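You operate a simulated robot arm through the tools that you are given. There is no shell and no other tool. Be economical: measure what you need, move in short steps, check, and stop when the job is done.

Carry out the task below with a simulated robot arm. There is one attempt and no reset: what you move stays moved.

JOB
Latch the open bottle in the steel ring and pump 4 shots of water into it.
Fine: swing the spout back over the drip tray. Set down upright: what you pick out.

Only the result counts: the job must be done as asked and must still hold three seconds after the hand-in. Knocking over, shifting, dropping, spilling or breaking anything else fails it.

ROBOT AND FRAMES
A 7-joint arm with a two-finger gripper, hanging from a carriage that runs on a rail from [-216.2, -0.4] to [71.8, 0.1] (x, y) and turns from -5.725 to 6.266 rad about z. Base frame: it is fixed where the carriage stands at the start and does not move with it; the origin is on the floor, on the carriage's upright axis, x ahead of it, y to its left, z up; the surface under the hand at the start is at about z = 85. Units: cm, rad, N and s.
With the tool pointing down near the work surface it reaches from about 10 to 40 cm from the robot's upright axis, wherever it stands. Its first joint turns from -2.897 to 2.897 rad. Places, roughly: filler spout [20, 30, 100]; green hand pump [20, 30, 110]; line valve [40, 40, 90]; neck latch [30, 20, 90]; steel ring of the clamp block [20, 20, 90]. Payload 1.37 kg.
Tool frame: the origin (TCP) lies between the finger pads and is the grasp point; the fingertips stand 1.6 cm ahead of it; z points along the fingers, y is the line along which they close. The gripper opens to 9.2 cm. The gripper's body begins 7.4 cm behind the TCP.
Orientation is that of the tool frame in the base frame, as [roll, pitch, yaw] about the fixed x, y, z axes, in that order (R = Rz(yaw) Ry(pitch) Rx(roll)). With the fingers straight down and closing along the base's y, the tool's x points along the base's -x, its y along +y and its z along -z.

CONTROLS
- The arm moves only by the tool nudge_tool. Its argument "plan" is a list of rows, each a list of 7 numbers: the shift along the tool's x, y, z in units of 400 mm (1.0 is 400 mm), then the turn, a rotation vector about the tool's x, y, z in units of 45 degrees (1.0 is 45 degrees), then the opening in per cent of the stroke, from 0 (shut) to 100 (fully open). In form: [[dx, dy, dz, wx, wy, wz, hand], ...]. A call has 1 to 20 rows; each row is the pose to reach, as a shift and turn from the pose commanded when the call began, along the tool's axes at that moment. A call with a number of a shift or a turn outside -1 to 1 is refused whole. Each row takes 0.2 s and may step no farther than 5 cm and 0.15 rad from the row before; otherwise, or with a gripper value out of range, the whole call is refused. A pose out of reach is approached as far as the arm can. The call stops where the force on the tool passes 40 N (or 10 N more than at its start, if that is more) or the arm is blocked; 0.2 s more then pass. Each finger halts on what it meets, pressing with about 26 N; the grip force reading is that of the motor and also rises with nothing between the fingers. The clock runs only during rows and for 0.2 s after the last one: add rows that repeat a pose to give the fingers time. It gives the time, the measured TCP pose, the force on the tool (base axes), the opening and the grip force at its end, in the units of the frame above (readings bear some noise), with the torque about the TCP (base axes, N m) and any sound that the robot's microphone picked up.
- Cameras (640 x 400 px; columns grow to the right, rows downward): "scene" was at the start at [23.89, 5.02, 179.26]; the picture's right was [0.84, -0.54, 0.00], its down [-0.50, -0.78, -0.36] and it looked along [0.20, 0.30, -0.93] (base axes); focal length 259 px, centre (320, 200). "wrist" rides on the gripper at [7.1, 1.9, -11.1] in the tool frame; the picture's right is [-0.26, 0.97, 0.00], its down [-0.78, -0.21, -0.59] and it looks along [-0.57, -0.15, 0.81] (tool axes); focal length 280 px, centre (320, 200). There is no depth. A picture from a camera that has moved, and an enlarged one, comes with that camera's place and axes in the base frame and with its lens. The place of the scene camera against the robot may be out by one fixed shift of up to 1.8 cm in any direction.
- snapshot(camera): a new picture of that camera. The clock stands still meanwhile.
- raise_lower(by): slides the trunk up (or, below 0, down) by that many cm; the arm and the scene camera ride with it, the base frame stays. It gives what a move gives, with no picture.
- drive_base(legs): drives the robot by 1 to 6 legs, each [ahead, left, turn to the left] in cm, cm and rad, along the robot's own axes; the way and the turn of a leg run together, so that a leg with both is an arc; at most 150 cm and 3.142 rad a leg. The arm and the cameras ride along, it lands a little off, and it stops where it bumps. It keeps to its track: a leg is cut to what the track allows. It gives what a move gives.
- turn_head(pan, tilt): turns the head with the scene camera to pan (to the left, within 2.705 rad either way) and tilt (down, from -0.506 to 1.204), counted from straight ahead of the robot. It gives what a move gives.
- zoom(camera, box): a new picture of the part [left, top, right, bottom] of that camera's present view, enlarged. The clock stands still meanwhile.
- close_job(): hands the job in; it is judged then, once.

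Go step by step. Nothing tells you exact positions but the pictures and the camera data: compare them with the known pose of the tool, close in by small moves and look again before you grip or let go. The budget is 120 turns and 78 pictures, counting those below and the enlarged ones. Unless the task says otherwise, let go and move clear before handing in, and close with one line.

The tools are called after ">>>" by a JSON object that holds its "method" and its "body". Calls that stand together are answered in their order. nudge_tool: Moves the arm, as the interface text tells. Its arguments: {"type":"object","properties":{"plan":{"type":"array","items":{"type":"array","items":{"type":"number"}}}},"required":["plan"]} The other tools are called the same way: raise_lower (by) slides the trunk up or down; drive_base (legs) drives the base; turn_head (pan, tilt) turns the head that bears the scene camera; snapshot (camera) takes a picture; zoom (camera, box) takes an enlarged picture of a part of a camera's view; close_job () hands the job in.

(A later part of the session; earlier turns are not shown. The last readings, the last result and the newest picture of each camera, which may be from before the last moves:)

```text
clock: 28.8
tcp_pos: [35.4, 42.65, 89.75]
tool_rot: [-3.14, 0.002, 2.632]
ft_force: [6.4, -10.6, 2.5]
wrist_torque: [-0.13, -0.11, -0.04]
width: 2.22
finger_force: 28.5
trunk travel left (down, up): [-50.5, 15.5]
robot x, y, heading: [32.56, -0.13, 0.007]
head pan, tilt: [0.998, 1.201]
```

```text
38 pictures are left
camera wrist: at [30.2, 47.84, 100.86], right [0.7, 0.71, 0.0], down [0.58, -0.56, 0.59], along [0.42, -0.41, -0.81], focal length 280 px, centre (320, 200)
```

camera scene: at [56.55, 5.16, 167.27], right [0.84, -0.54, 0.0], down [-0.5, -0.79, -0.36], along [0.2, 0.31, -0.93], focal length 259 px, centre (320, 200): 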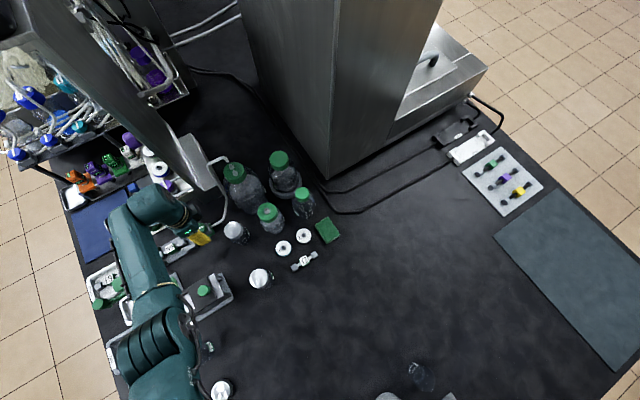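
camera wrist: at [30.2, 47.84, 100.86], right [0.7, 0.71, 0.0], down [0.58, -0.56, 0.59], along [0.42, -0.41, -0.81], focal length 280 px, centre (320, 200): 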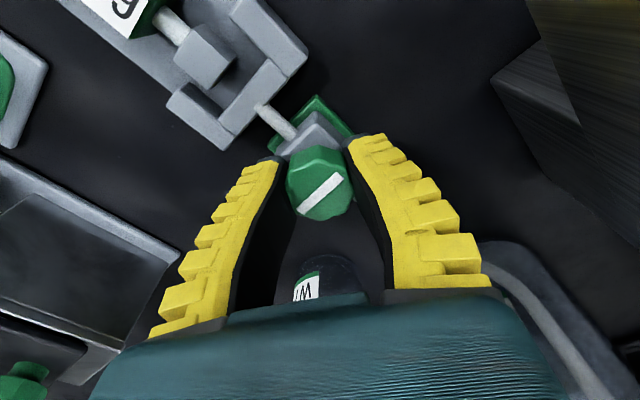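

The bar is now about 87° from the pipe, so the valve reads closed. I'll nudge the last few degrees, release and rise.

>>> {"method": "nudge_tool", "body": {"plan": [[0, 0, 0, 0, 0, 0.12, 20], [0, 0, 0, 0, 0, 0.12, 60], [0, 0, 0, 0, 0, 0.12, 60], [0, 0, -0.06, 0, 0, 0.12, 60], [0, 0, -0.16, 0, 0, 0.12, 60], [0, -0.02, -0.22, 0, 0, 0, 60]]}}

>>> {"method": "nudge_tool", "body": {"plan": [[0, 0, 0, 0, 0, -0.17, 40], [0, 0, 0, 0, 0, -0.34, 40], [0, 0, 0, 0, 0, -0.51, 40], [0, 0, 0, 0, 0, -0.648, 40]]}}

>>> {"method": "drive_base", "body": {"legs": [[-9, 0, 0]]}}

>>> {"method": "snapshot", "body": {"camera": "wrist"}}

```text
clock: 30.2
tcp_pos: [35.18, 42.19, 99.06]
tool_rot: [3.14, -0.001, 2.633]
ft_force: [-0.6, 0.6, 0.2]
wrist_torque: [0.02, 0.05, -0.01]
width: 5.8
finger_force: 2.4
trunk travel left (down, up): [-50.5, 15.5]
robot x, y, heading: [32.91, 0.16, 0.002]
head pan, tilt: [0.998, 1.201]
```

```text
clock: 31.2
tcp_pos: [35.08, 42.17, 98.89]
tool_rot: [-3.141, 0.001, -3.136]
ft_force: [-0.7, -1.3, -0.7]
wrist_torque: [0.02, 0.01, 0.03]
width: 4.02
finger_force: 2.3
trunk travel left (down, up): [-50.5, 15.5]
robot x, y, heading: [32.82, 0.22, 0.002]
head pan, tilt: [0.998, 1.201]
```

```text
clock: 32.3
tcp_pos: [25.85, 42.09, 98.88]
tool_rot: [3.141, 0.001, -3.138]
ft_force: [0.2, -0.4, -1.0]
wrist_torque: [-0.02, 0.04, 0.0]
width: 4.02
finger_force: 2.8
trunk travel left (down, up): [-50.5, 15.5]
robot x, y, heading: [23.67, 0.21, 0.0]
head pan, tilt: [0.998, 1.201]
```

```text
37 pictures are left
camera wrist: at [18.82, 44.07, 109.9], right [0.26, 0.97, 0.0], down [0.78, -0.21, 0.59], along [0.57, -0.15, -0.81], focal length 280 px, centre (320, 200)
```

wrist: 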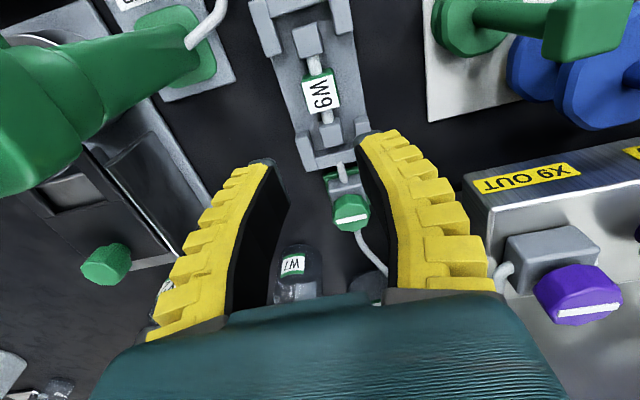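

The valve bar is crosswise now. W9 sits at (24.5, 42.5), so I'll align over it and descend with the fingers on either side of its body.

>>> {"method": "nudge_tool", "body": {"plan": [[0.0325, 0.01, 0.05, 0, 0, 0, 42], [0.0325, 0.01, 0.15, 0, 0, 0, 42], [0.0325, 0.01, 0.22, 0, 0, 0, 42], [0.0325, 0.01, 0.26, 0, 0, 0, 42], [0.0325, 0.01, 0.26, 0, 0, 0, 42]]}}

>>> {"method": "snapshot", "body": {"camera": "wrist"}}

```text
clock: 33.5
tcp_pos: [24.8, 42.43, 88.36]
tool_rot: [3.141, 0.001, -3.136]
ft_force: [0.1, 1.0, -0.2]
wrist_torque: [-0.02, 0.02, 0.04]
width: 4.21
finger_force: 1.5
trunk travel left (down, up): [-50.5, 15.5]
robot x, y, heading: [23.46, 0.06, 0.006]
head pan, tilt: [0.998, 1.201]
```

```text
36 pictures are left
camera wrist: at [17.57, 44.3, 99.49], right [0.26, 0.97, 0.0], down [0.78, -0.21, 0.59], along [0.57, -0.15, -0.81], focal length 280 px, centre (320, 200)
```

wrist: 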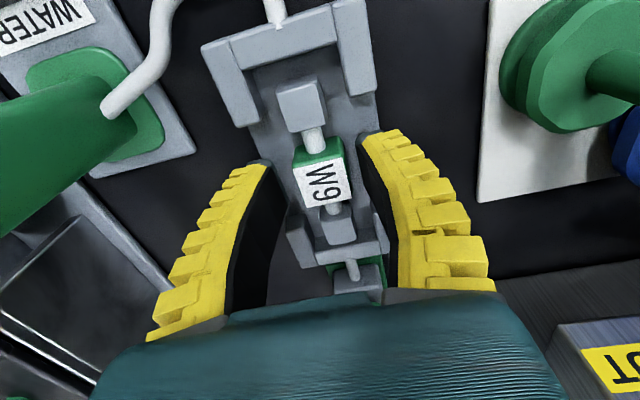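

Well centred, so I'll close and lift straight up.

>>> {"method": "nudge_tool", "body": {"plan": [[0, 0, 0, 0, 0, 0, 5], [0, 0, 0, 0, 0, 0, 5], [0, 0, 0, 0, 0, 0, 5], [0, 0, -0.025, 0, 0, 0, 5], [0, 0, -0.075, 0, 0, 0, 5], [0, 0, -0.15, 0, 0, 0, 5], [0, 0, -0.25, 0, 0, 0, 5]]}}

>>> {"method": "snapshot", "body": {"camera": "wrist"}}

```text
clock: 35.1
tcp_pos: [24.58, 42.41, 98.48]
tool_rot: [-3.14, 0.0, -3.138]
ft_force: [-0.1, -0.2, 0.4]
wrist_torque: [0.04, -0.01, 0.0]
width: 1.66
finger_force: 26.3
trunk travel left (down, up): [-50.5, 15.5]
robot x, y, heading: [23.76, 0.22, 0.003]
head pan, tilt: [0.998, 1.201]
```

```text
35 pictures are left
camera wrist: at [17.53, 44.46, 109.53], right [0.26, 0.97, 0.0], down [0.78, -0.21, 0.59], along [0.57, -0.15, -0.81], focal length 280 px, centre (320, 200)
```

wrist: 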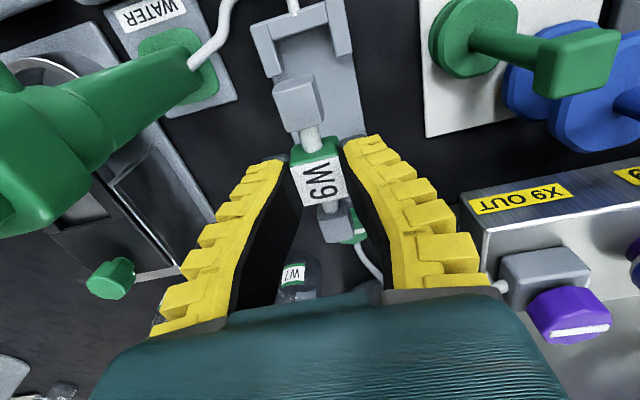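

W9 came out cleanly. I'll carry it high, over the pump, to the USED tray at about (7.5, 24).

>>> {"method": "raise_lower", "body": {"by": 12}}

>>> {"method": "nudge_tool", "body": {"plan": [[0, 0, -0.09, 0, 0, 0, 5], [0.08, -0.08, -0.09, 0, 0, 0, 5], [0.16, -0.16, -0.09, 0, 0, 0, 5], [0.24, -0.24, -0.09, 0, 0, 0, 5], [0.32, -0.32, -0.09, 0, 0, 0, 5], [0.38, -0.4, -0.09, 0, 0, 0, 5], [0.42, -0.46, -0.09, 0, 0, 0, 5]]}}

>>> {"method": "snapshot", "body": {"camera": "wrist"}}

>>> {"method": "snapshot", "body": {"camera": "scene"}}

```text
clock: 36.6
tcp_pos: [24.65, 42.54, 110.49]
tool_rot: [3.141, 0.001, -3.137]
ft_force: [0.6, 0.4, -0.3]
wrist_torque: [-0.03, 0.0, -0.03]
width: 1.62
finger_force: 25.7
trunk travel left (down, up): [-62.5, 3.5]
robot x, y, heading: [23.53, 0.18, 0.005]
head pan, tilt: [0.998, 1.201]
```

```text
clock: 38.2
tcp_pos: [7.92, 24.05, 114.07]
tool_rot: [3.141, -0.001, -3.14]
ft_force: [-0.5, 0.9, -0.2]
wrist_torque: [-0.05, 0.03, 0.0]
width: 1.65
finger_force: 26.2
trunk travel left (down, up): [-62.5, 3.5]
robot x, y, heading: [23.72, -0.09, 0.008]
head pan, tilt: [0.998, 1.201]
```

```text
34 pictures are left
camera wrist: at [0.75, 26.03, 125.08], right [0.26, 0.97, 0.0], down [0.78, -0.21, 0.59], along [0.57, -0.15, -0.81], focal length 280 px, centre (320, 200)
```

wrist: 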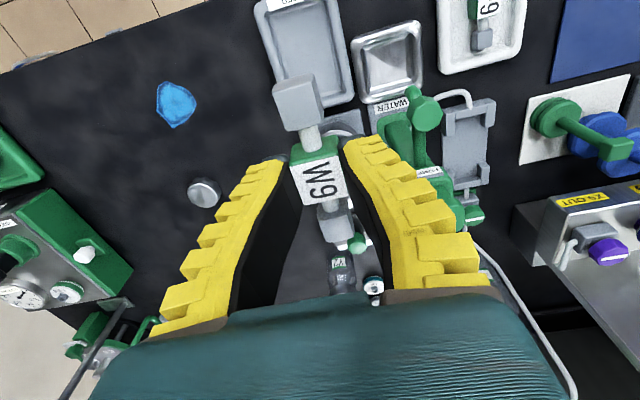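

```text
33 pictures are left
camera scene: at [47.52, 5.17, 179.27], right [0.84, -0.54, 0.0], down [-0.5, -0.79, -0.36], along [0.19, 0.31, -0.93], focal length 259 px, centre (320, 200)
```

scene: 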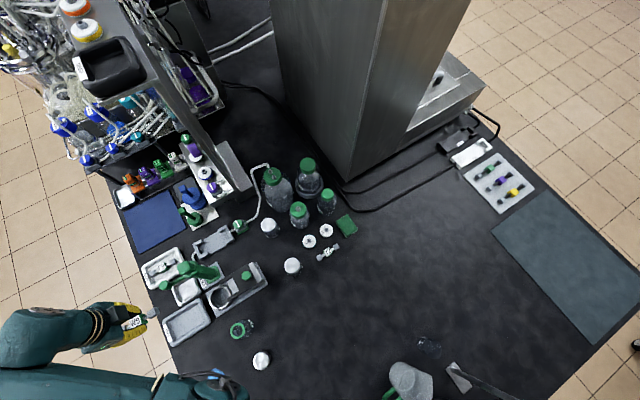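

The USED tray centre is at about (6, 23). I'll shift over it and descend to just above the floor.

>>> {"method": "nudge_tool", "body": {"plan": [[0.0475, -0.026, 0, 0, 0, 0, 5], [0.0475, -0.026, 0.12, 0, 0, 0, 5], [0.0475, -0.026, 0.24, 0, 0, 0, 5], [0.0475, -0.026, 0.36, 0, 0, 0, 5], [0.0475, -0.026, 0.48, 0, 0, 0, 5], [0.0475, -0.026, 0.59, 0, 0, 0, 5]]}}

>>> {"method": "snapshot", "body": {"camera": "wrist"}}

```text
clock: 39.6
tcp_pos: [6.08, 23.05, 90.61]
tool_rot: [-3.141, -0.001, -3.138]
ft_force: [1.1, 0.8, -0.3]
wrist_torque: [0.01, 0.0, 0.01]
width: 1.64
finger_force: 26.1
trunk travel left (down, up): [-62.5, 3.5]
robot x, y, heading: [23.6, -0.01, 0.004]
head pan, tilt: [0.998, 1.201]
```

```text
32 pictures are left
camera wrist: at [-1.14, 25.0, 101.55], right [0.26, 0.97, 0.0], down [0.78, -0.21, 0.59], along [0.57, -0.15, -0.81], focal length 280 px, centre (320, 200)
```

wrist: 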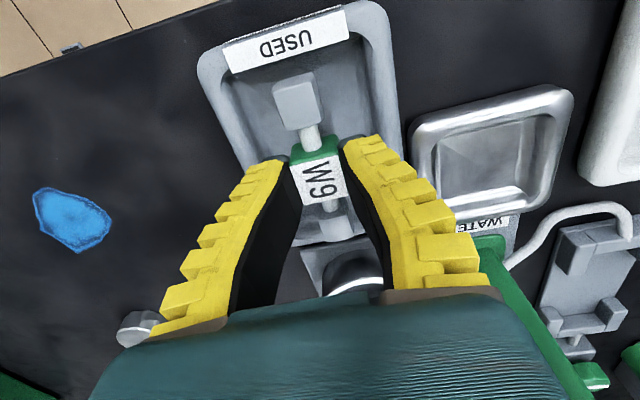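

W9 is over the tray and level. I'll lower slowly to feel contact.

>>> {"method": "nudge_tool", "body": {"plan": [[0, 0, 0.025, 0, 0, 0, 5], [0, 0, 0.045, 0, 0, 0, 5], [0, 0, 0.055, 0, 0, 0, 5]]}}

>>> {"method": "nudge_tool", "body": {"plan": [[0, 0, 0.005, 0, 0, 0, 5], [0, 0, 0.01, 0, 0, 0, 5]]}}

```text
clock: 40.4
tcp_pos: [5.9, 23.16, 88.3]
tool_rot: [3.14, 0.001, -3.138]
ft_force: [2.5, -4.9, 17.7]
wrist_torque: [-0.05, -0.07, 0.02]
width: 2.19
finger_force: 26.2
trunk travel left (down, up): [-62.5, 3.5]
robot x, y, heading: [23.88, -0.45, 0.008]
head pan, tilt: [0.998, 1.201]
```

```text
clock: 41.0
tcp_pos: [5.96, 23.1, 87.98]
tool_rot: [3.141, 0.0, -3.139]
ft_force: [-0.2, -4.0, 17.7]
wrist_torque: [-0.06, -0.03, 0.0]
width: 2.22
finger_force: 26.1
trunk travel left (down, up): [-62.5, 3.5]
robot x, y, heading: [23.68, -0.39, 0.004]
head pan, tilt: [0.998, 1.201]
```

Contact made. I'll release and lift clear.

>>> {"method": "nudge_tool", "body": {"plan": [[0, 0, -0.003, 0, 0, 0, 42], [0, 0, -0.003, 0, 0, 0, 42], [0, 0, -0.05, 0, 0, 0, 42], [0, 0, -0.15, 0, 0, 0, 42], [0, 0, -0.25, 0, 0, 0, 42], [0, 0, -0.37, 0, 0, 0, 42], [0, 0, -0.49, 0, 0, 0, 42], [0, 0, -0.61, 0, 0, 0, 42], [0, 0, -0.66, 0, 0, 0, 42]]}}

>>> {"method": "snapshot", "body": {"camera": "wrist"}}

```text
clock: 43.0
tcp_pos: [6.1, 23.23, 114.25]
tool_rot: [-3.141, 0.0, -3.139]
ft_force: [-0.5, -0.3, 0.7]
wrist_torque: [0.01, -0.02, -0.02]
width: 4.18
finger_force: 2.9
trunk travel left (down, up): [-62.5, 3.5]
robot x, y, heading: [23.82, -0.01, -0.001]
head pan, tilt: [0.998, 1.201]
```

```text
31 pictures are left
camera wrist: at [-1.08, 25.05, 125.24], right [0.26, 0.97, 0.0], down [0.78, -0.21, 0.59], along [0.57, -0.15, -0.81], focal length 280 px, centre (320, 200)
```

wrist: 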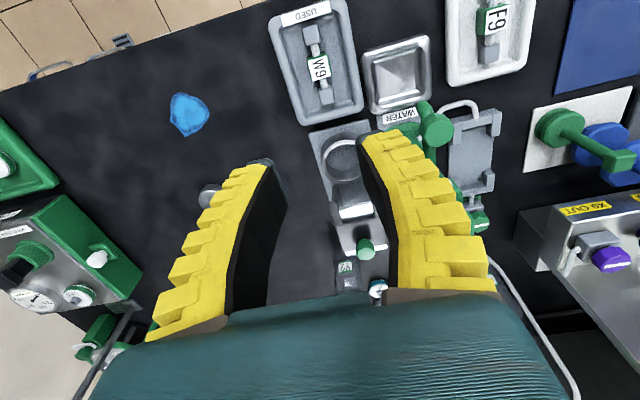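

W9 lies upright in USED. F9 is at about (6.2, 43.4), oriented the same way. I'll shift the base back along the rail and go over it.

>>> {"method": "nudge_tool", "body": {"plan": [[-0.12, 0, 0, 0, 0, 0, 42], [-0.24, 0, 0, 0, 0, 0, 42], [-0.36, 0, 0, 0, 0, 0, 42]]}}

>>> {"method": "drive_base", "body": {"legs": [[-14.5, 0, 0]]}}

>>> {"method": "nudge_tool", "body": {"plan": [[0, 0.1, 0, 0, 0, 0, 42], [0, 0.2, 0, 0, 0, 0, 42], [0, 0.3, 0, 0, 0, 0, 42], [0, 0.4, 0, 0, 0, 0, 42], [0, 0.48, 0, 0, 0, 0, 42]]}}

>>> {"method": "raise_lower", "body": {"by": -12}}

>>> {"method": "snapshot", "body": {"camera": "wrist"}}

```text
clock: 43.8
tcp_pos: [20.42, 23.22, 114.37]
tool_rot: [3.14, -0.001, -3.136]
ft_force: [0.1, -0.7, -0.2]
wrist_torque: [0.0, 0.01, 0.0]
width: 4.24
finger_force: 2.5
trunk travel left (down, up): [-62.5, 3.5]
robot x, y, heading: [23.67, -0.19, 0.002]
head pan, tilt: [0.998, 1.201]
```

```text
clock: 45.1
tcp_pos: [5.9, 23.2, 114.34]
tool_rot: [-3.142, 0.0, -3.136]
ft_force: [-1.0, -0.2, 0.5]
wrist_torque: [0.0, 0.01, -0.01]
width: 4.21
finger_force: 2.1
trunk travel left (down, up): [-62.5, 3.5]
robot x, y, heading: [9.02, -0.18, 0.008]
head pan, tilt: [0.998, 1.201]
```

```text
clock: 46.3
tcp_pos: [5.83, 42.25, 114.18]
tool_rot: [-3.142, 0.001, -3.138]
ft_force: [0.3, -0.5, -0.9]
wrist_torque: [0.07, 0.0, -0.02]
width: 4.23
finger_force: 2.5
trunk travel left (down, up): [-62.5, 3.5]
robot x, y, heading: [9.08, 0.11, 0.009]
head pan, tilt: [0.998, 1.201]
```

```text
clock: 47.8
tcp_pos: [5.68, 42.24, 102.34]
tool_rot: [3.141, -0.001, -3.139]
ft_force: [0.8, 0.1, 1.0]
wrist_torque: [-0.03, 0.01, 0.0]
width: 4.19
finger_force: 2.4
trunk travel left (down, up): [-50.5, 15.5]
robot x, y, heading: [9.1, 0.52, 0.006]
head pan, tilt: [0.998, 1.201]
```

```text
30 pictures are left
camera wrist: at [-1.38, 44.23, 113.37], right [0.26, 0.97, 0.0], down [0.78, -0.21, 0.59], along [0.57, -0.15, -0.81], focal length 280 px, centre (320, 200)
```

wrist: 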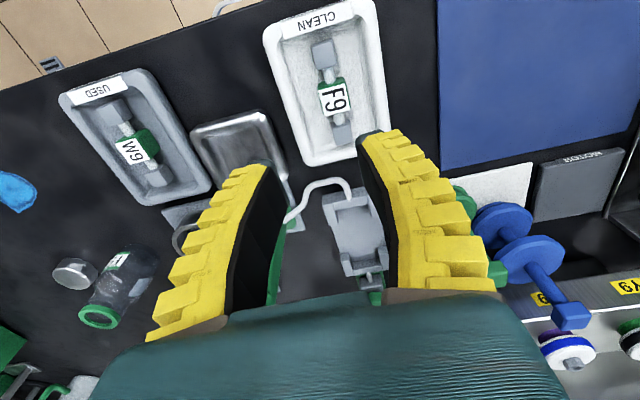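

F9 is at (6.1, 43.5). I'll descend over it.

>>> {"method": "nudge_tool", "body": {"plan": [[-0.009, 0.033, 0.1, 0, 0, 0, 42], [-0.009, 0.033, 0.2, 0, 0, 0, 42], [-0.009, 0.033, 0.3, 0, 0, 0, 42], [-0.009, 0.033, 0.35, 0, 0, 0, 42], [-0.009, 0.033, 0.35, 0, 0, 0, 42]]}}

>>> {"method": "snapshot", "body": {"camera": "wrist"}}

```text
clock: 49.0
tcp_pos: [6.26, 43.97, 88.53]
tool_rot: [3.138, 0.0, -3.136]
ft_force: [-0.3, -1.6, 12.6]
wrist_torque: [0.33, -0.01, 0.0]
width: 4.23
finger_force: 1.2
trunk travel left (down, up): [-50.5, 15.5]
robot x, y, heading: [9.15, 0.27, 0.004]
head pan, tilt: [0.998, 1.201]
```

```text
29 pictures are left
camera wrist: at [-0.97, 45.88, 99.56], right [0.26, 0.97, 0.0], down [0.78, -0.21, 0.59], along [0.57, -0.15, -0.81], focal length 280 px, centre (320, 200)
```

wrist: 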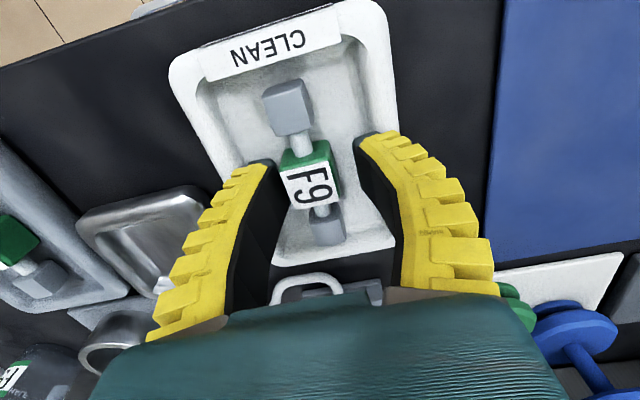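

The right finger is touching the tray's sloped wall and F9 sits about 0.35 cm to the left. I'll lift slightly, shift and close.

>>> {"method": "nudge_tool", "body": {"plan": [[0, -0.003, -0.012, 0, 0, 0, 42], [0, -0.009, -0.008, 0, 0, 0, 42], [0, -0.009, -0.005, 0, 0, 0, 5], [0, -0.009, -0.005, 0, 0, 0, 5], [0, -0.009, -0.005, 0, 0, 0, 5]]}}

>>> {"method": "nudge_tool", "body": {"plan": [[0, 0, -0.02, 0, 0, 0, 5], [0, 0, -0.1, 0, 0, 0, 5], [0, 0, -0.2, 0, 0, 0, 5], [0, 0, -0.3, 0, 0, 0, 5]]}}

>>> {"method": "raise_lower", "body": {"by": 12}}

>>> {"method": "snapshot", "body": {"camera": "wrist"}}

```text
clock: 50.2
tcp_pos: [6.05, 43.46, 88.53]
tool_rot: [3.14, 0.0, -3.137]
ft_force: [0.5, -3.7, 14.0]
wrist_torque: [-0.09, -0.02, 0.02]
width: 1.95
finger_force: 25.6
trunk travel left (down, up): [-50.5, 15.5]
robot x, y, heading: [9.4, -0.21, 0.004]
head pan, tilt: [0.998, 1.201]
```

```text
clock: 51.2
tcp_pos: [5.81, 43.14, 100.57]
tool_rot: [-3.141, 0.001, -3.138]
ft_force: [0.3, -0.4, -0.3]
wrist_torque: [0.03, 0.0, 0.02]
width: 1.67
finger_force: 25.9
trunk travel left (down, up): [-50.5, 15.5]
robot x, y, heading: [9.36, 0.41, 0.004]
head pan, tilt: [0.998, 1.201]
```

```text
clock: 52.7
tcp_pos: [5.97, 43.34, 112.69]
tool_rot: [3.141, 0.0, -3.138]
ft_force: [-0.2, 0.0, -1.7]
wrist_torque: [-0.03, -0.02, -0.01]
width: 1.64
finger_force: 26.2
trunk travel left (down, up): [-62.5, 3.5]
robot x, y, heading: [9.2, -0.53, 0.008]
head pan, tilt: [0.998, 1.201]
```

```text
28 pictures are left
camera wrist: at [-1.19, 45.19, 123.62], right [0.26, 0.97, 0.0], down [0.78, -0.21, 0.59], along [0.57, -0.15, -0.81], focal length 280 px, centre (320, 200)
```

wrist: 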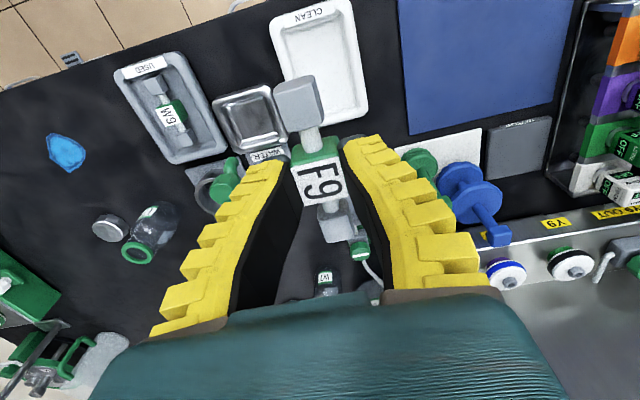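

F9 is held the same way W9 was. I'll drive back to the cradle.

>>> {"method": "drive_base", "body": {"legs": [[15, 0, 0]]}}

>>> {"method": "nudge_tool", "body": {"plan": [[-0.05, -0.01, 0, 0, 0, 0, 5], [-0.09, -0.021, 0, 0, 0, 0, 5]]}}

>>> {"method": "raise_lower", "body": {"by": -12}}

>>> {"method": "snapshot", "body": {"camera": "wrist"}}

```text
clock: 54.1
tcp_pos: [20.73, 43.28, 112.69]
tool_rot: [3.141, -0.002, -3.138]
ft_force: [-1.0, -0.6, -0.5]
wrist_torque: [-0.02, -0.01, 0.0]
width: 1.66
finger_force: 26.1
trunk travel left (down, up): [-62.5, 3.5]
robot x, y, heading: [23.62, -0.09, 0.008]
head pan, tilt: [0.998, 1.201]
```

```text
clock: 54.7
tcp_pos: [24.2, 42.51, 112.7]
tool_rot: [-3.141, 0.001, -3.139]
ft_force: [0.1, 1.0, -0.3]
wrist_torque: [-0.03, 0.02, -0.02]
width: 1.66
finger_force: 26.2
trunk travel left (down, up): [-62.5, 3.5]
robot x, y, heading: [23.84, -0.1, 0.002]
head pan, tilt: [0.998, 1.201]
```

```text
clock: 56.2
tcp_pos: [24.17, 42.6, 100.61]
tool_rot: [-3.141, -0.001, -3.139]
ft_force: [-0.6, -0.2, -0.9]
wrist_torque: [0.02, 0.01, 0.0]
width: 1.62
finger_force: 25.8
trunk travel left (down, up): [-50.5, 15.5]
robot x, y, heading: [24.06, 0.1, 0.002]
head pan, tilt: [0.998, 1.201]
```

```text
27 pictures are left
camera wrist: at [17.04, 44.47, 111.71], right [0.26, 0.97, 0.0], down [0.78, -0.21, 0.59], along [0.57, -0.15, -0.81], focal length 280 px, centre (320, 200)
```

wrist: 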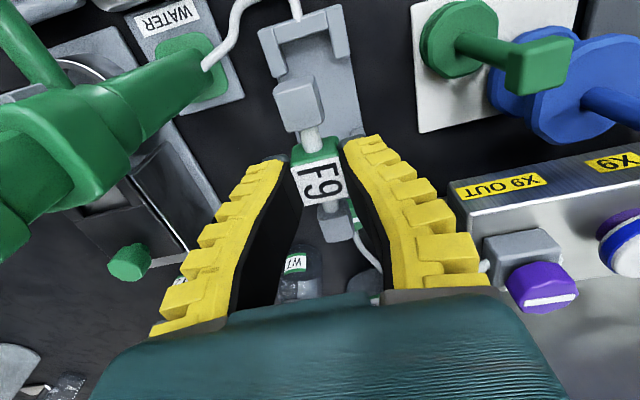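

I'll align to the recorded seat (24.63, 42.45) and go down to just above the cradle.

>>> {"method": "nudge_tool", "body": {"plan": [[-0.0115, -0.003, 0.06, 0, 0, 0, 5], [-0.0115, -0.003, 0.16, 0, 0, 0, 5], [-0.0115, -0.003, 0.24, 0, 0, 0, 5], [-0.0115, -0.003, 0.24, 0, 0, 0, 5]]}}

>>> {"method": "snapshot", "body": {"camera": "wrist"}}

```text
clock: 57.2
tcp_pos: [24.71, 42.45, 91.0]
tool_rot: [-3.141, 0.002, -3.138]
ft_force: [-0.3, 0.7, -0.8]
wrist_torque: [-0.01, -0.02, -0.03]
width: 1.63
finger_force: 26.4
trunk travel left (down, up): [-50.5, 15.5]
robot x, y, heading: [23.66, 0.04, 0.007]
head pan, tilt: [0.998, 1.201]
```

```text
26 pictures are left
camera wrist: at [17.52, 44.41, 102.02], right [0.26, 0.97, 0.0], down [0.78, -0.21, 0.59], along [0.57, -0.15, -0.81], focal length 280 px, centre (320, 200)
```

wrist: 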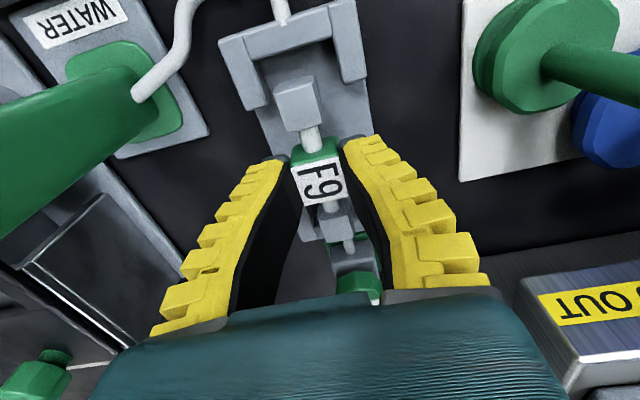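

Aligned between the corner walls, so I'll lower it to seat.

>>> {"method": "nudge_tool", "body": {"plan": [[0, 0, 0.03, 0, 0, 0, 5], [0, 0, 0.05, 0, 0, 0, 5], [0, 0, 0.062, 0, 0, 0, 5]]}}

>>> {"method": "nudge_tool", "body": {"plan": [[0, 0, 0.006, 0, 0, 0, 5], [0, 0, 0.01, 0, 0, 0, 5]]}}

>>> {"method": "snapshot", "body": {"camera": "wrist"}}

```text
clock: 58.0
tcp_pos: [24.66, 42.62, 88.65]
tool_rot: [3.139, 0.001, -3.136]
ft_force: [0.5, -2.0, 8.6]
wrist_torque: [-0.05, -0.01, 0.0]
width: 1.82
finger_force: 25.9
trunk travel left (down, up): [-50.5, 15.5]
robot x, y, heading: [24.04, 0.42, 0.005]
head pan, tilt: [0.998, 1.201]
```

```text
clock: 58.6
tcp_pos: [24.59, 42.51, 88.17]
tool_rot: [3.138, 0.0, -3.136]
ft_force: [0.5, -3.8, 18.3]
wrist_torque: [-0.03, 0.0, -0.03]
width: 2.23
finger_force: 26.2
trunk travel left (down, up): [-50.5, 15.5]
robot x, y, heading: [24.01, 0.04, 0.004]
head pan, tilt: [0.998, 1.201]
```

```text
25 pictures are left
camera wrist: at [17.45, 44.53, 99.24], right [0.26, 0.97, 0.0], down [0.78, -0.21, 0.59], along [0.57, -0.15, -0.81], focal length 280 px, centre (320, 200)
```

wrist: 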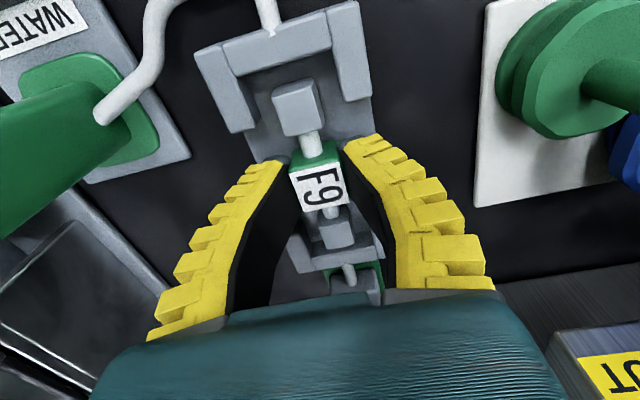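

F9 looks seated just as W9 was. I'll release, rise, and return to the valve at the closing-end angle.

>>> {"method": "nudge_tool", "body": {"plan": [[0, 0, -0.003, 0, 0, 0, 42], [0, 0, -0.003, 0, 0, 0, 42], [0, 0, -0.05, 0, 0, 0, 42], [0, 0, -0.15, 0, 0, 0, 42], [0, 0, -0.27, 0, 0, 0, 55]]}}

>>> {"method": "drive_base", "body": {"legs": [[9, 0, 0]]}}

>>> {"method": "nudge_tool", "body": {"plan": [[-0.02, 0, 0, 0, 0, 0.17, 60], [-0.045, 0, 0, 0, 0, 0.34, 60], [-0.045, 0, 0, 0, 0, 0.51, 60], [-0.045, 0, 0, 0, 0, 0.65, 60]]}}

>>> {"method": "snapshot", "body": {"camera": "wrist"}}

```text
clock: 59.8
tcp_pos: [24.89, 42.42, 98.93]
tool_rot: [-3.14, 0.001, -3.137]
ft_force: [-0.1, -0.5, -0.5]
wrist_torque: [0.04, 0.03, -0.05]
width: 5.34
finger_force: 2.4
trunk travel left (down, up): [-50.5, 15.5]
robot x, y, heading: [23.75, -0.18, 0.006]
head pan, tilt: [0.998, 1.201]
```

```text
clock: 60.9
tcp_pos: [33.77, 42.41, 99.08]
tool_rot: [-3.142, 0.0, -3.138]
ft_force: [-0.5, 0.7, 0.9]
wrist_torque: [-0.02, 0.0, -0.01]
width: 5.36
finger_force: 2.4
trunk travel left (down, up): [-50.5, 15.5]
robot x, y, heading: [32.65, -0.16, 0.007]
head pan, tilt: [0.998, 1.201]
```

```text
clock: 61.9
tcp_pos: [35.53, 42.39, 98.96]
tool_rot: [3.141, 0.0, 2.631]
ft_force: [-0.4, 0.6, 0.3]
wrist_torque: [0.02, 0.0, -0.02]
width: 5.79
finger_force: 1.8
trunk travel left (down, up): [-50.5, 15.5]
robot x, y, heading: [32.29, -0.01, 0.006]
head pan, tilt: [0.998, 1.201]
```

```text
24 pictures are left
camera wrist: at [30.25, 47.6, 110.03], right [0.7, 0.72, 0.0], down [0.58, -0.56, 0.59], along [0.42, -0.41, -0.81], focal length 280 px, centre (320, 200)
```

wrist: 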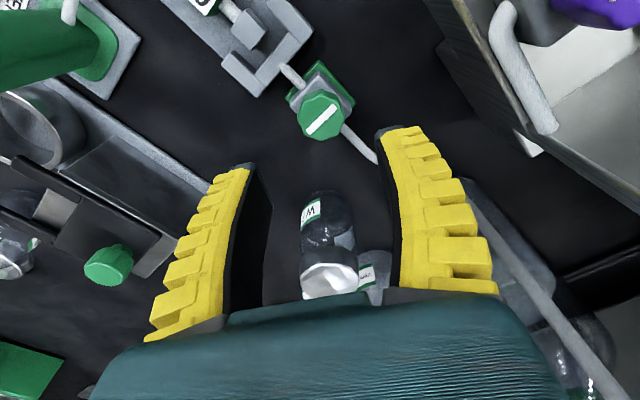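

The knob is centred. I'll descend to the same height, grip and turn counter-clockwise 90°.

>>> {"method": "nudge_tool", "body": {"plan": [[0.005, 0.005, 0.08, 0, 0, 0, 60], [0.005, 0.005, 0.18, 0, 0, 0, 60], [0.005, 0.005, 0.224, 0, 0, 0, 60], [0.005, 0.005, 0.224, 0, 0, 0, 15], [0.005, 0.005, 0.224, 0, 0, 0, 15], [0.005, 0.005, 0.224, 0, 0, 0, 15], [0.005, 0.005, 0.224, 0, 0, -0.17, 15], [0.005, 0.005, 0.224, 0, 0, -0.34, 15], [0.005, 0.005, 0.224, 0, 0, -0.51, 15], [0.005, 0.005, 0.224, 0, 0, -0.68, 15], [0.005, 0.005, 0.224, 0, 0, -0.85, 15], [0.005, 0.005, 0.224, 0, 0, -1.0, 15]]}}

>>> {"method": "nudge_tool", "body": {"plan": [[0, 0, 0, 0, 0, -0.17, 15], [0, 0, 0, 0, 0, -0.34, 15], [0, 0, 0, 0, 0, -0.51, 15], [0, 0, 0, 0, 0, -0.68, 15], [0, 0, 0, 0, 0, -0.85, 15], [0, 0, 0, 0, 0, -1.0, 15]]}}

>>> {"method": "snapshot", "body": {"camera": "wrist"}}

```text
clock: 64.5
tcp_pos: [35.57, 42.67, 89.95]
tool_rot: [-3.139, 0.0, -2.86]
ft_force: [1.1, -8.8, 5.6]
wrist_torque: [-0.06, 0.09, 0.0]
width: 2.52
finger_force: 27.9
trunk travel left (down, up): [-50.5, 15.5]
robot x, y, heading: [32.71, 0.1, 0.0]
head pan, tilt: [0.998, 1.201]
```

```text
clock: 65.9
tcp_pos: [35.63, 42.61, 90.05]
tool_rot: [-3.139, -0.001, -2.076]
ft_force: [1.6, -8.5, 6.1]
wrist_torque: [-0.11, 0.04, -0.76]
width: 2.57
finger_force: 28.0
trunk travel left (down, up): [-50.5, 15.5]
robot x, y, heading: [32.46, -0.21, 0.004]
head pan, tilt: [0.998, 1.201]
```

```text
23 pictures are left
camera wrist: at [30.38, 37.34, 101.01], right [-0.72, 0.7, 0.0], down [0.56, 0.58, 0.59], along [0.41, 0.42, -0.81], focal length 280 px, centre (320, 200)
```

wrist: 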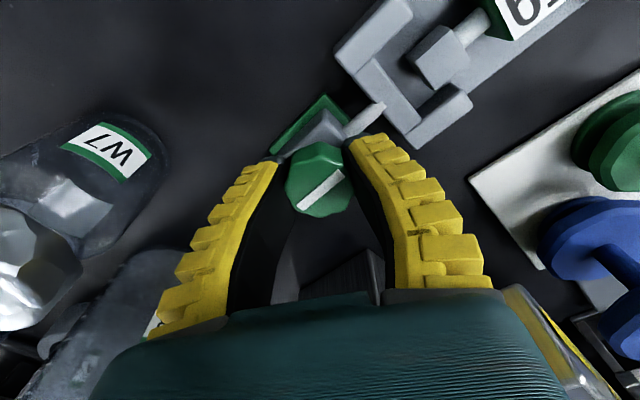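

The knob is back against its open stop and the bar is in line with the pipe. I'll release, rise, unturn the tool and bring the robot back for the bottle.

>>> {"method": "nudge_tool", "body": {"plan": [[0, 0, 0, 0, 0, 0, 60], [0, 0, 0, 0, 0, 0, 60], [0, 0, -0.1, 0, 0, 0, 60], [0, 0, -0.2, 0, 0, 0, 70], [0.1, 0, -0.24, 0, 0, 0.1, 80], [0.2, 0, -0.24, 0, 0, 0.28, 90], [0.3, 0, -0.24, 0, 0, 0.46, 100], [0.4, 0, -0.24, 0, 0, 0.64, 100], [0.4, 0, -0.24, 0, 0, 0.82, 100], [0.4, 0, -0.24, 0, 0, 1.0, 100]]}}

>>> {"method": "nudge_tool", "body": {"plan": [[0, 0, 0, 0, 0, 0.18, 100], [0, 0, 0, 0, 0, 0.36, 100]]}}

>>> {"method": "raise_lower", "body": {"by": 12}}

```text
clock: 68.1
tcp_pos: [27.6, 28.81, 99.55]
tool_rot: [3.141, 0.0, -2.867]
ft_force: [0.2, -0.1, -0.3]
wrist_torque: [-0.01, -0.02, 0.05]
width: 9.22
finger_force: 0.1
trunk travel left (down, up): [-50.5, 15.5]
robot x, y, heading: [32.67, 0.05, 0.004]
head pan, tilt: [0.998, 1.201]
```

```text
clock: 68.7
tcp_pos: [27.68, 28.78, 99.72]
tool_rot: [3.141, 0.0, 3.136]
ft_force: [0.0, -0.5, 0.4]
wrist_torque: [0.01, -0.02, -0.01]
width: 9.17
finger_force: 0.0
trunk travel left (down, up): [-50.5, 15.5]
robot x, y, heading: [32.28, 0.19, 0.007]
head pan, tilt: [0.998, 1.201]
```

```text
clock: 70.2
tcp_pos: [27.7, 28.74, 111.64]
tool_rot: [-3.141, 0.0, 3.137]
ft_force: [0.6, 0.7, -0.2]
wrist_torque: [0.02, -0.01, 0.05]
width: 9.19
finger_force: 0.0
trunk travel left (down, up): [-62.5, 3.5]
robot x, y, heading: [32.64, -0.21, 0.006]
head pan, tilt: [0.998, 1.201]
```

Next comes the bottle: I'll drive back and hover near it.

>>> {"method": "drive_base", "body": {"legs": [[-27, 0, 0]]}}

>>> {"method": "nudge_tool", "body": {"plan": [[-0.07, -0.08, 0, 0, 0, 0, 100], [-0.14, -0.16, 0, 0, 0, 0, 100], [-0.21, -0.24, 0, 0, 0, 0, 100], [-0.28, -0.32, 0, 0, 0, 0, 100], [-0.35, -0.4, 0, 0, 0, 0, 100], [-0.42, -0.44, 0, 0, 0, 0, 100], [-0.5, -0.44, 0.06, 0, 0, 0, 100], [-0.52, -0.44, 0.15, 0, 0, 0, 100]]}}

>>> {"method": "snapshot", "body": {"camera": "wrist"}}

```text
clock: 72.1
tcp_pos: [0.59, 28.73, 111.63]
tool_rot: [-3.142, -0.001, 3.139]
ft_force: [-1.2, 0.7, -1.0]
wrist_torque: [-0.02, 0.02, 0.02]
width: 9.17
finger_force: 0.1
trunk travel left (down, up): [-62.5, 3.5]
robot x, y, heading: [5.55, 0.01, 0.008]
head pan, tilt: [0.998, 1.201]
```

```text
clock: 73.9
tcp_pos: [21.17, 11.0, 105.45]
tool_rot: [3.141, 0.002, 3.139]
ft_force: [0.9, 0.3, 0.9]
wrist_torque: [0.01, 0.0, 0.0]
width: 9.19
finger_force: 0.1
trunk travel left (down, up): [-62.5, 3.5]
robot x, y, heading: [5.76, 0.09, 0.005]
head pan, tilt: [0.998, 1.201]
```

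```text
22 pictures are left
camera wrist: at [14.1, 12.9, 116.53], right [0.26, 0.96, 0.0], down [0.78, -0.21, 0.59], along [0.57, -0.15, -0.81], focal length 280 px, centre (320, 200)
```

wrist: 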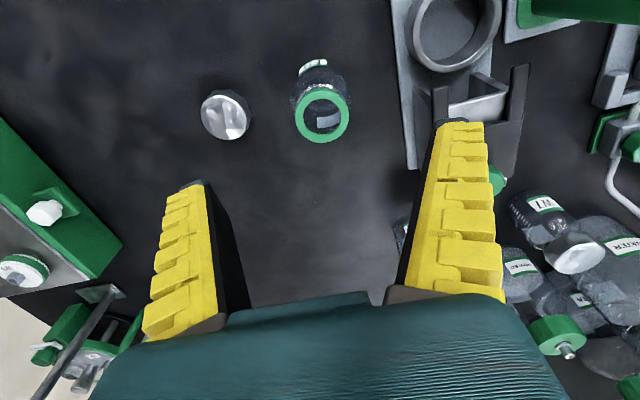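

The bottle mouth is at (21.4, 11.15). I'll descend with a limited opening (the foil cup is close) to the collar.

>>> {"method": "nudge_tool", "body": {"plan": [[-0.006, 0.004, 0, 0, 0, 0, 66], [-0.006, 0.004, 0, 0, 0, 0, 66], [-0.006, 0.004, 0.1, 0, 0, 0, 66], [-0.006, 0.004, 0.2, 0, 0, 0, 66], [-0.006, 0.004, 0.25, 0, 0, 0, 66], [-0.006, 0.004, 0.28, 0, 0, 0, 66]]}}

>>> {"method": "snapshot", "body": {"camera": "wrist"}}

```text
clock: 75.3
tcp_pos: [21.41, 11.22, 94.34]
tool_rot: [-3.14, 0.0, 3.139]
ft_force: [0.4, 0.7, 0.5]
wrist_torque: [0.0, -0.01, -0.02]
width: 6.33
finger_force: 1.4
trunk travel left (down, up): [-62.5, 3.5]
robot x, y, heading: [5.45, -0.38, 0.004]
head pan, tilt: [0.998, 1.201]
```

```text
21 pictures are left
camera wrist: at [14.32, 13.12, 105.46], right [0.26, 0.96, 0.0], down [0.78, -0.21, 0.59], along [0.57, -0.16, -0.81], focal length 280 px, centre (320, 200)
```

wrist: 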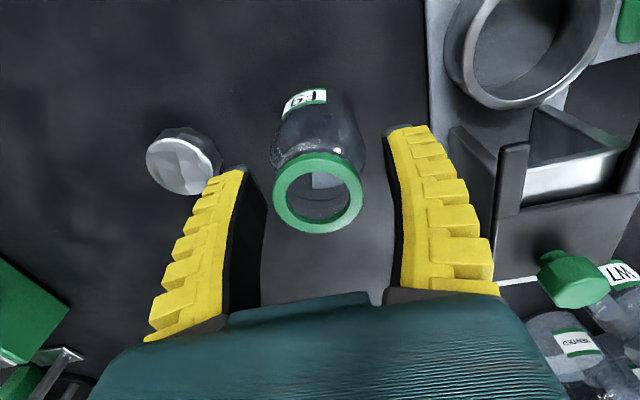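

The two views put the ring's top nearer z≈93, so I want a direct look at the ring from above before I grip. I'll rise and hover over it.

>>> {"method": "nudge_tool", "body": {"plan": [[0, 0, -0.1, 0, 0, 0, 66], [0, 0, -0.2, 0, 0, 0, 66], [0, 0, -0.3, 0, 0, 0, 80], [0.04, 0.1, -0.35, 0, 0, 0, 100], [0.07, 0.2, -0.35, 0, 0, 0, 100], [0.07, 0.28, -0.35, 0, 0, 0, 100]]}}

>>> {"method": "snapshot", "body": {"camera": "wrist"}}

```text
clock: 76.7
tcp_pos: [18.87, 22.36, 108.25]
tool_rot: [-3.139, -0.001, 3.14]
ft_force: [0.1, 0.0, -0.3]
wrist_torque: [0.05, 0.03, 0.0]
width: 9.19
finger_force: 0.0
trunk travel left (down, up): [-62.5, 3.5]
robot x, y, heading: [5.81, 0.16, 0.009]
head pan, tilt: [0.998, 1.201]
```

```text
20 pictures are left
camera wrist: at [11.73, 24.41, 119.35], right [0.26, 0.96, 0.0], down [0.78, -0.21, 0.59], along [0.57, -0.16, -0.81], focal length 280 px, centre (320, 200)
```

wrist: 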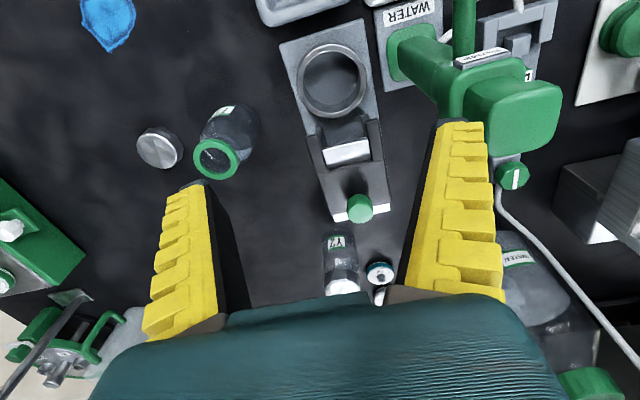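

The ring is near (18.1, 23.6, top ≈91). The pump is close on the +y side, so I'll work with the fingers closing along x (yaw +90°, camera on the -y side). I'll turn now and recheck the ring from there.

>>> {"method": "nudge_tool", "body": {"plan": [[0, 0, 0, 0, 0, -0.18, 100], [0, 0, 0, 0, 0, -0.36, 100], [0, 0, 0, 0, 0, -0.54, 100], [0, 0, 0, 0, 0, -0.72, 100], [0, 0, 0, 0, 0, -0.9, 100], [0, 0, 0, 0, 0, -1.0, 100]]}}

>>> {"method": "nudge_tool", "body": {"plan": [[0, 0, 0, 0, 0, -0.18, 100], [0, 0, 0, 0, 0, -0.36, 100], [0, 0, 0, 0, 0, -0.54, 100], [0, 0, 0, 0, 0, -0.72, 100], [0, 0, 0, 0, 0, -0.9, 100], [0, 0, 0.1, 0, 0, -1.0, 100], [0, 0, 0.2, 0, 0, -1.0, 100]]}}

>>> {"method": "snapshot", "body": {"camera": "wrist"}}

```text
clock: 78.1
tcp_pos: [18.84, 22.43, 108.6]
tool_rot: [3.141, -0.001, -2.356]
ft_force: [0.0, 0.5, 0.0]
wrist_torque: [0.0, -0.02, 0.0]
width: 9.2
finger_force: 0.2
trunk travel left (down, up): [-62.5, 3.5]
robot x, y, heading: [5.37, 0.1, 0.01]
head pan, tilt: [0.998, 1.201]
```

```text
clock: 79.7
tcp_pos: [18.94, 22.52, 100.48]
tool_rot: [-3.141, -0.001, -1.573]
ft_force: [-0.6, 0.3, 0.2]
wrist_torque: [-0.06, -0.01, 0.01]
width: 9.19
finger_force: 0.1
trunk travel left (down, up): [-62.5, 3.5]
robot x, y, heading: [5.65, -0.05, 0.011]
head pan, tilt: [0.998, 1.201]
```

```text
19 pictures are left
camera wrist: at [16.9, 15.35, 111.61], right [-0.96, 0.26, 0.0], down [0.21, 0.78, 0.59], along [0.16, 0.57, -0.81], focal length 280 px, centre (320, 200)
```

wrist: 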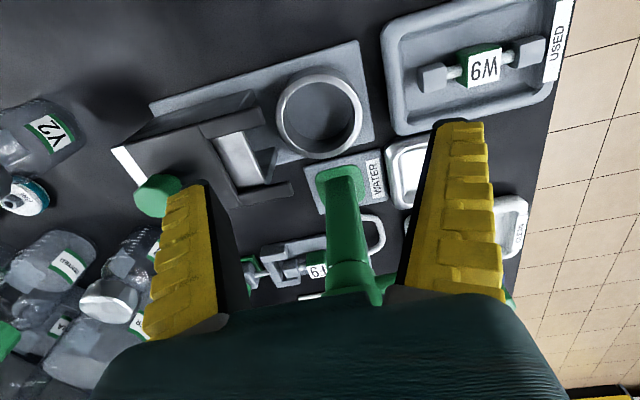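

All views agree if the ring top is lower: ring centre (19.15, 23.6), top z≈87. I'll go to the bottle with this yaw and descend to the collar.

>>> {"method": "nudge_tool", "body": {"plan": [[0.1, -0.02, 0, 0, 0, 0, 75], [0.2, -0.04, 0, 0, 0, 0, 75], [0.284, -0.0615, 0, 0, 0, 0, 75], [0.284, -0.0615, 0.08, 0, 0, 0, 75], [0.284, -0.0615, 0.15, 0, 0, 0, 75], [0.284, -0.0615, 0.15, 0, 0, 0, 75]]}}

>>> {"method": "snapshot", "body": {"camera": "wrist"}}

```text
clock: 81.1
tcp_pos: [21.44, 11.03, 94.24]
tool_rot: [-3.141, 0.0, -1.573]
ft_force: [0.1, 0.4, 0.4]
wrist_torque: [-0.03, 0.02, 0.0]
width: 7.11
finger_force: 1.6
trunk travel left (down, up): [-62.5, 3.5]
robot x, y, heading: [5.55, -0.28, 0.006]
head pan, tilt: [0.998, 1.201]
```

```text
18 pictures are left
camera wrist: at [19.43, 3.96, 105.41], right [-0.96, 0.26, 0.0], down [0.21, 0.78, 0.59], along [0.16, 0.57, -0.81], focal length 280 px, centre (320, 200)
```

wrist: 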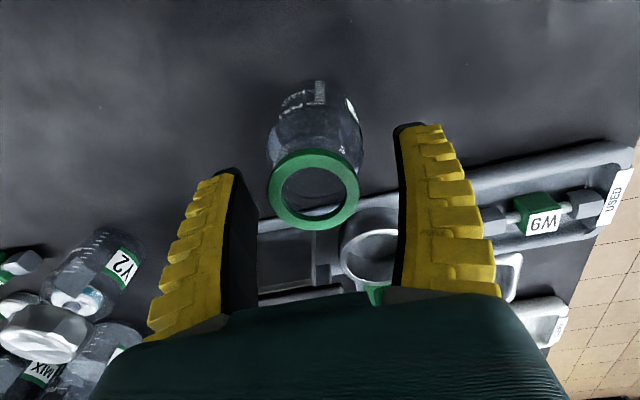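

Centred on the collar, so I'll close and lift.

>>> {"method": "nudge_tool", "body": {"plan": [[0, 0, 0, 0, 0, 0, 25], [0, 0, 0, 0, 0, 0, 25], [0, 0, 0, 0, 0, 0, 25], [0, 0, -0.03, 0, 0, 0, 25], [0, 0, -0.1, 0, 0, 0, 25], [0, 0, -0.16, 0, 0, 0, 25]]}}

>>> {"method": "nudge_tool", "body": {"plan": [[-0.1, 0.02, 0, 0, 0, 0, 25], [-0.2, 0.04, 0, 0, 0, 0, 25], [-0.31, 0.057, 0, 0, 0, 0, 25]]}}

>>> {"method": "snapshot", "body": {"camera": "wrist"}}

```text
clock: 82.5
tcp_pos: [21.3, 10.91, 100.76]
tool_rot: [3.142, -0.002, -1.575]
ft_force: [-0.5, 0.7, -1.7]
wrist_torque: [0.04, 0.02, 0.02]
width: 3.14
finger_force: 25.9
trunk travel left (down, up): [-62.5, 3.5]
robot x, y, heading: [5.81, 0.09, 0.007]
head pan, tilt: [0.998, 1.201]
```

```text
clock: 83.3
tcp_pos: [18.95, 23.18, 100.77]
tool_rot: [-3.14, -0.002, -1.575]
ft_force: [0.3, -0.2, -1.3]
wrist_torque: [0.12, 0.01, 0.02]
width: 3.09
finger_force: 25.9
trunk travel left (down, up): [-62.5, 3.5]
robot x, y, heading: [5.56, -0.22, 0.009]
head pan, tilt: [0.998, 1.201]
```

```text
17 pictures are left
camera wrist: at [16.98, 16.21, 111.85], right [-0.96, 0.26, 0.0], down [0.21, 0.78, 0.59], along [0.16, 0.57, -0.81], focal length 280 px, centre (320, 200)
```

wrist: 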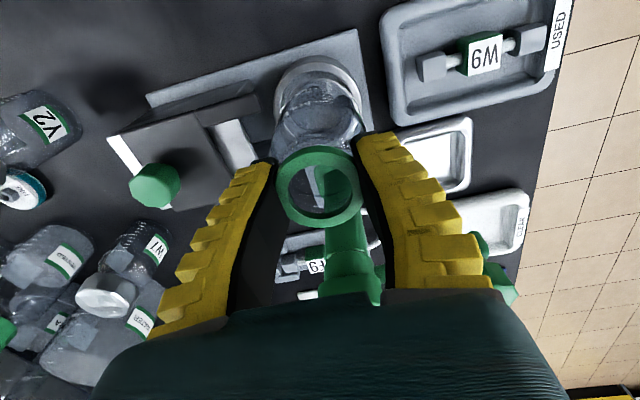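

The bottle is held and nearly on the ring's axis. I'll shift a hair and lower until its base is just above the ring.

>>> {"method": "nudge_tool", "body": {"plan": [[-0.0055, -0.004, 0.04, 0, 0, 0, 25], [-0.0055, -0.004, 0.08, 0, 0, 0, 25], [-0.0055, -0.004, 0.085, 0, 0, 0, 25]]}}

>>> {"method": "zoom", "body": {"camera": "wrist", "box": [240, 20, 400, 220]}}

>>> {"method": "zoom", "body": {"camera": "scene", "box": [230, 170, 390, 300]}}

```text
clock: 84.1
tcp_pos: [19.15, 23.7, 97.52]
tool_rot: [-3.141, 0.0, -1.574]
ft_force: [-0.1, 0.0, -0.5]
wrist_torque: [0.0, -0.03, 0.01]
width: 3.08
finger_force: 26.2
trunk travel left (down, up): [-62.5, 3.5]
robot x, y, heading: [5.42, 0.15, 0.009]
head pan, tilt: [0.998, 1.201]
```

```text
2.00 times, centred on (320, 120) of wrist
camera zoom: at [17.16, 16.59, 108.5], right [-0.96, 0.26, 0.0], down [0.21, 0.78, 0.59], along [0.16, 0.57, -0.81], focal length 561 px, centre (320, 360)
```

zoom: 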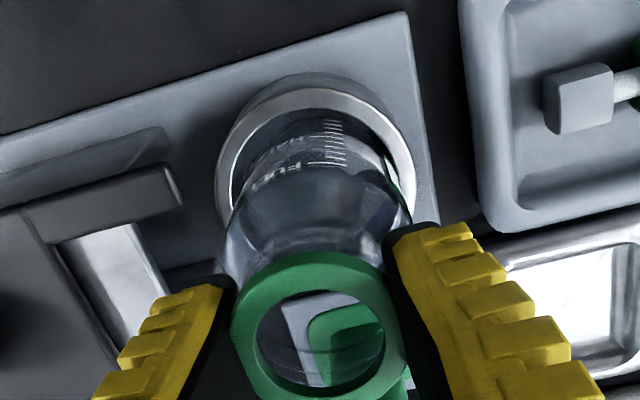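

```text
3.08 times, centred on (310, 235) of scene
camera zoom: at [29.51, 5.18, 179.26], right [0.84, -0.54, 0.0], down [-0.5, -0.79, -0.36], along [0.19, 0.31, -0.93], focal length 798 px, centre (351, 92)
```

zoom: 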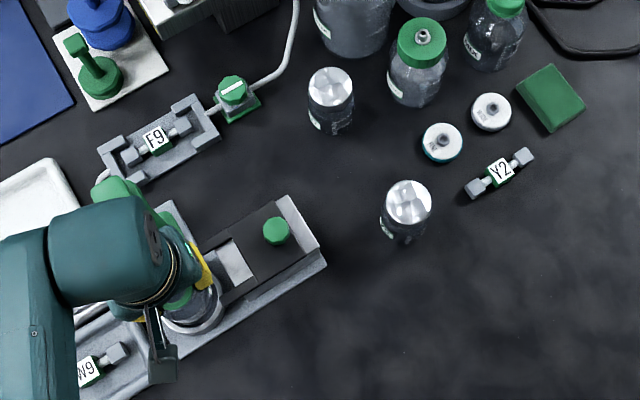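

The base is nested over the ring opening. I'll lower it gently into place.

>>> {"method": "nudge_tool", "body": {"plan": [[0, 0, 0.02, 0, 0, 0, 25], [0, 0, 0.035, 0, 0, 0, 25], [0, 0, 0.05, 0, 0, 0, 25]]}}

>>> {"method": "nudge_tool", "body": {"plan": [[0, 0, 0.008, 0, 0, 0, 25], [0, 0, 0.015, 0, 0, 0, 25]]}}

```text
clock: 84.9
tcp_pos: [18.96, 23.63, 95.52]
tool_rot: [-3.141, 0.0, -1.574]
ft_force: [0.2, -0.1, -0.9]
wrist_torque: [-0.03, 0.0, -0.02]
width: 3.12
finger_force: 25.5
trunk travel left (down, up): [-62.5, 3.5]
robot x, y, heading: [5.25, -0.12, 0.005]
head pan, tilt: [0.998, 1.201]
```

```text
clock: 85.5
tcp_pos: [19.12, 23.81, 94.96]
tool_rot: [3.14, 0.001, -1.573]
ft_force: [-3.4, -2.1, 14.0]
wrist_torque: [-0.02, 0.07, 0.02]
width: 3.16
finger_force: 26.3
trunk travel left (down, up): [-62.5, 3.5]
robot x, y, heading: [5.68, 0.15, 0.009]
head pan, tilt: [0.998, 1.201]
```

Contact at the expected floor height. I'll release, rise and check.

>>> {"method": "nudge_tool", "body": {"plan": [[0, 0, -0.003, 0, 0, 0, 50], [0, 0, -0.003, 0, 0, 0, 60], [0, 0, -0.003, 0, 0, 0, 75], [0, 0, -0.05, 0, 0, 0, 75], [0, 0, -0.15, 0, 0, 0, 75], [0.05, -0.1, -0.2, 0, 0, 0, 75], [0.05, -0.18, -0.2, 0, 0, 0, 75]]}}

>>> {"method": "snapshot", "body": {"camera": "wrist"}}

```text
clock: 87.1
tcp_pos: [26.49, 21.55, 102.83]
tool_rot: [3.141, -0.002, -1.575]
ft_force: [-0.4, -0.4, -0.7]
wrist_torque: [0.04, 0.0, 0.02]
width: 7.12
finger_force: 1.1
trunk travel left (down, up): [-62.5, 3.5]
robot x, y, heading: [6.02, 0.05, 0.005]
head pan, tilt: [0.998, 1.201]
```

```text
14 pictures are left
camera wrist: at [24.41, 14.48, 113.82], right [-0.96, 0.26, 0.0], down [0.21, 0.78, 0.59], along [0.16, 0.57, -0.81], focal length 280 px, centre (320, 200)
```

wrist: 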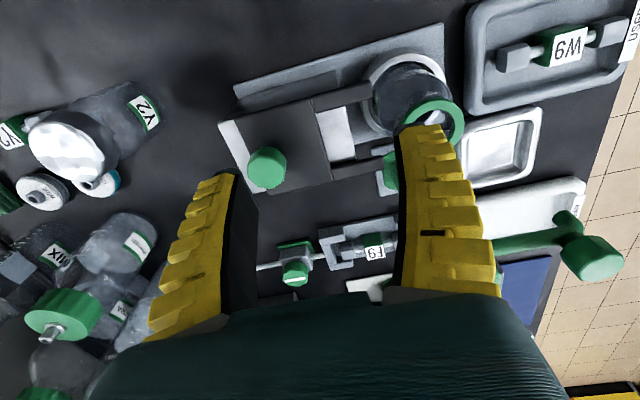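

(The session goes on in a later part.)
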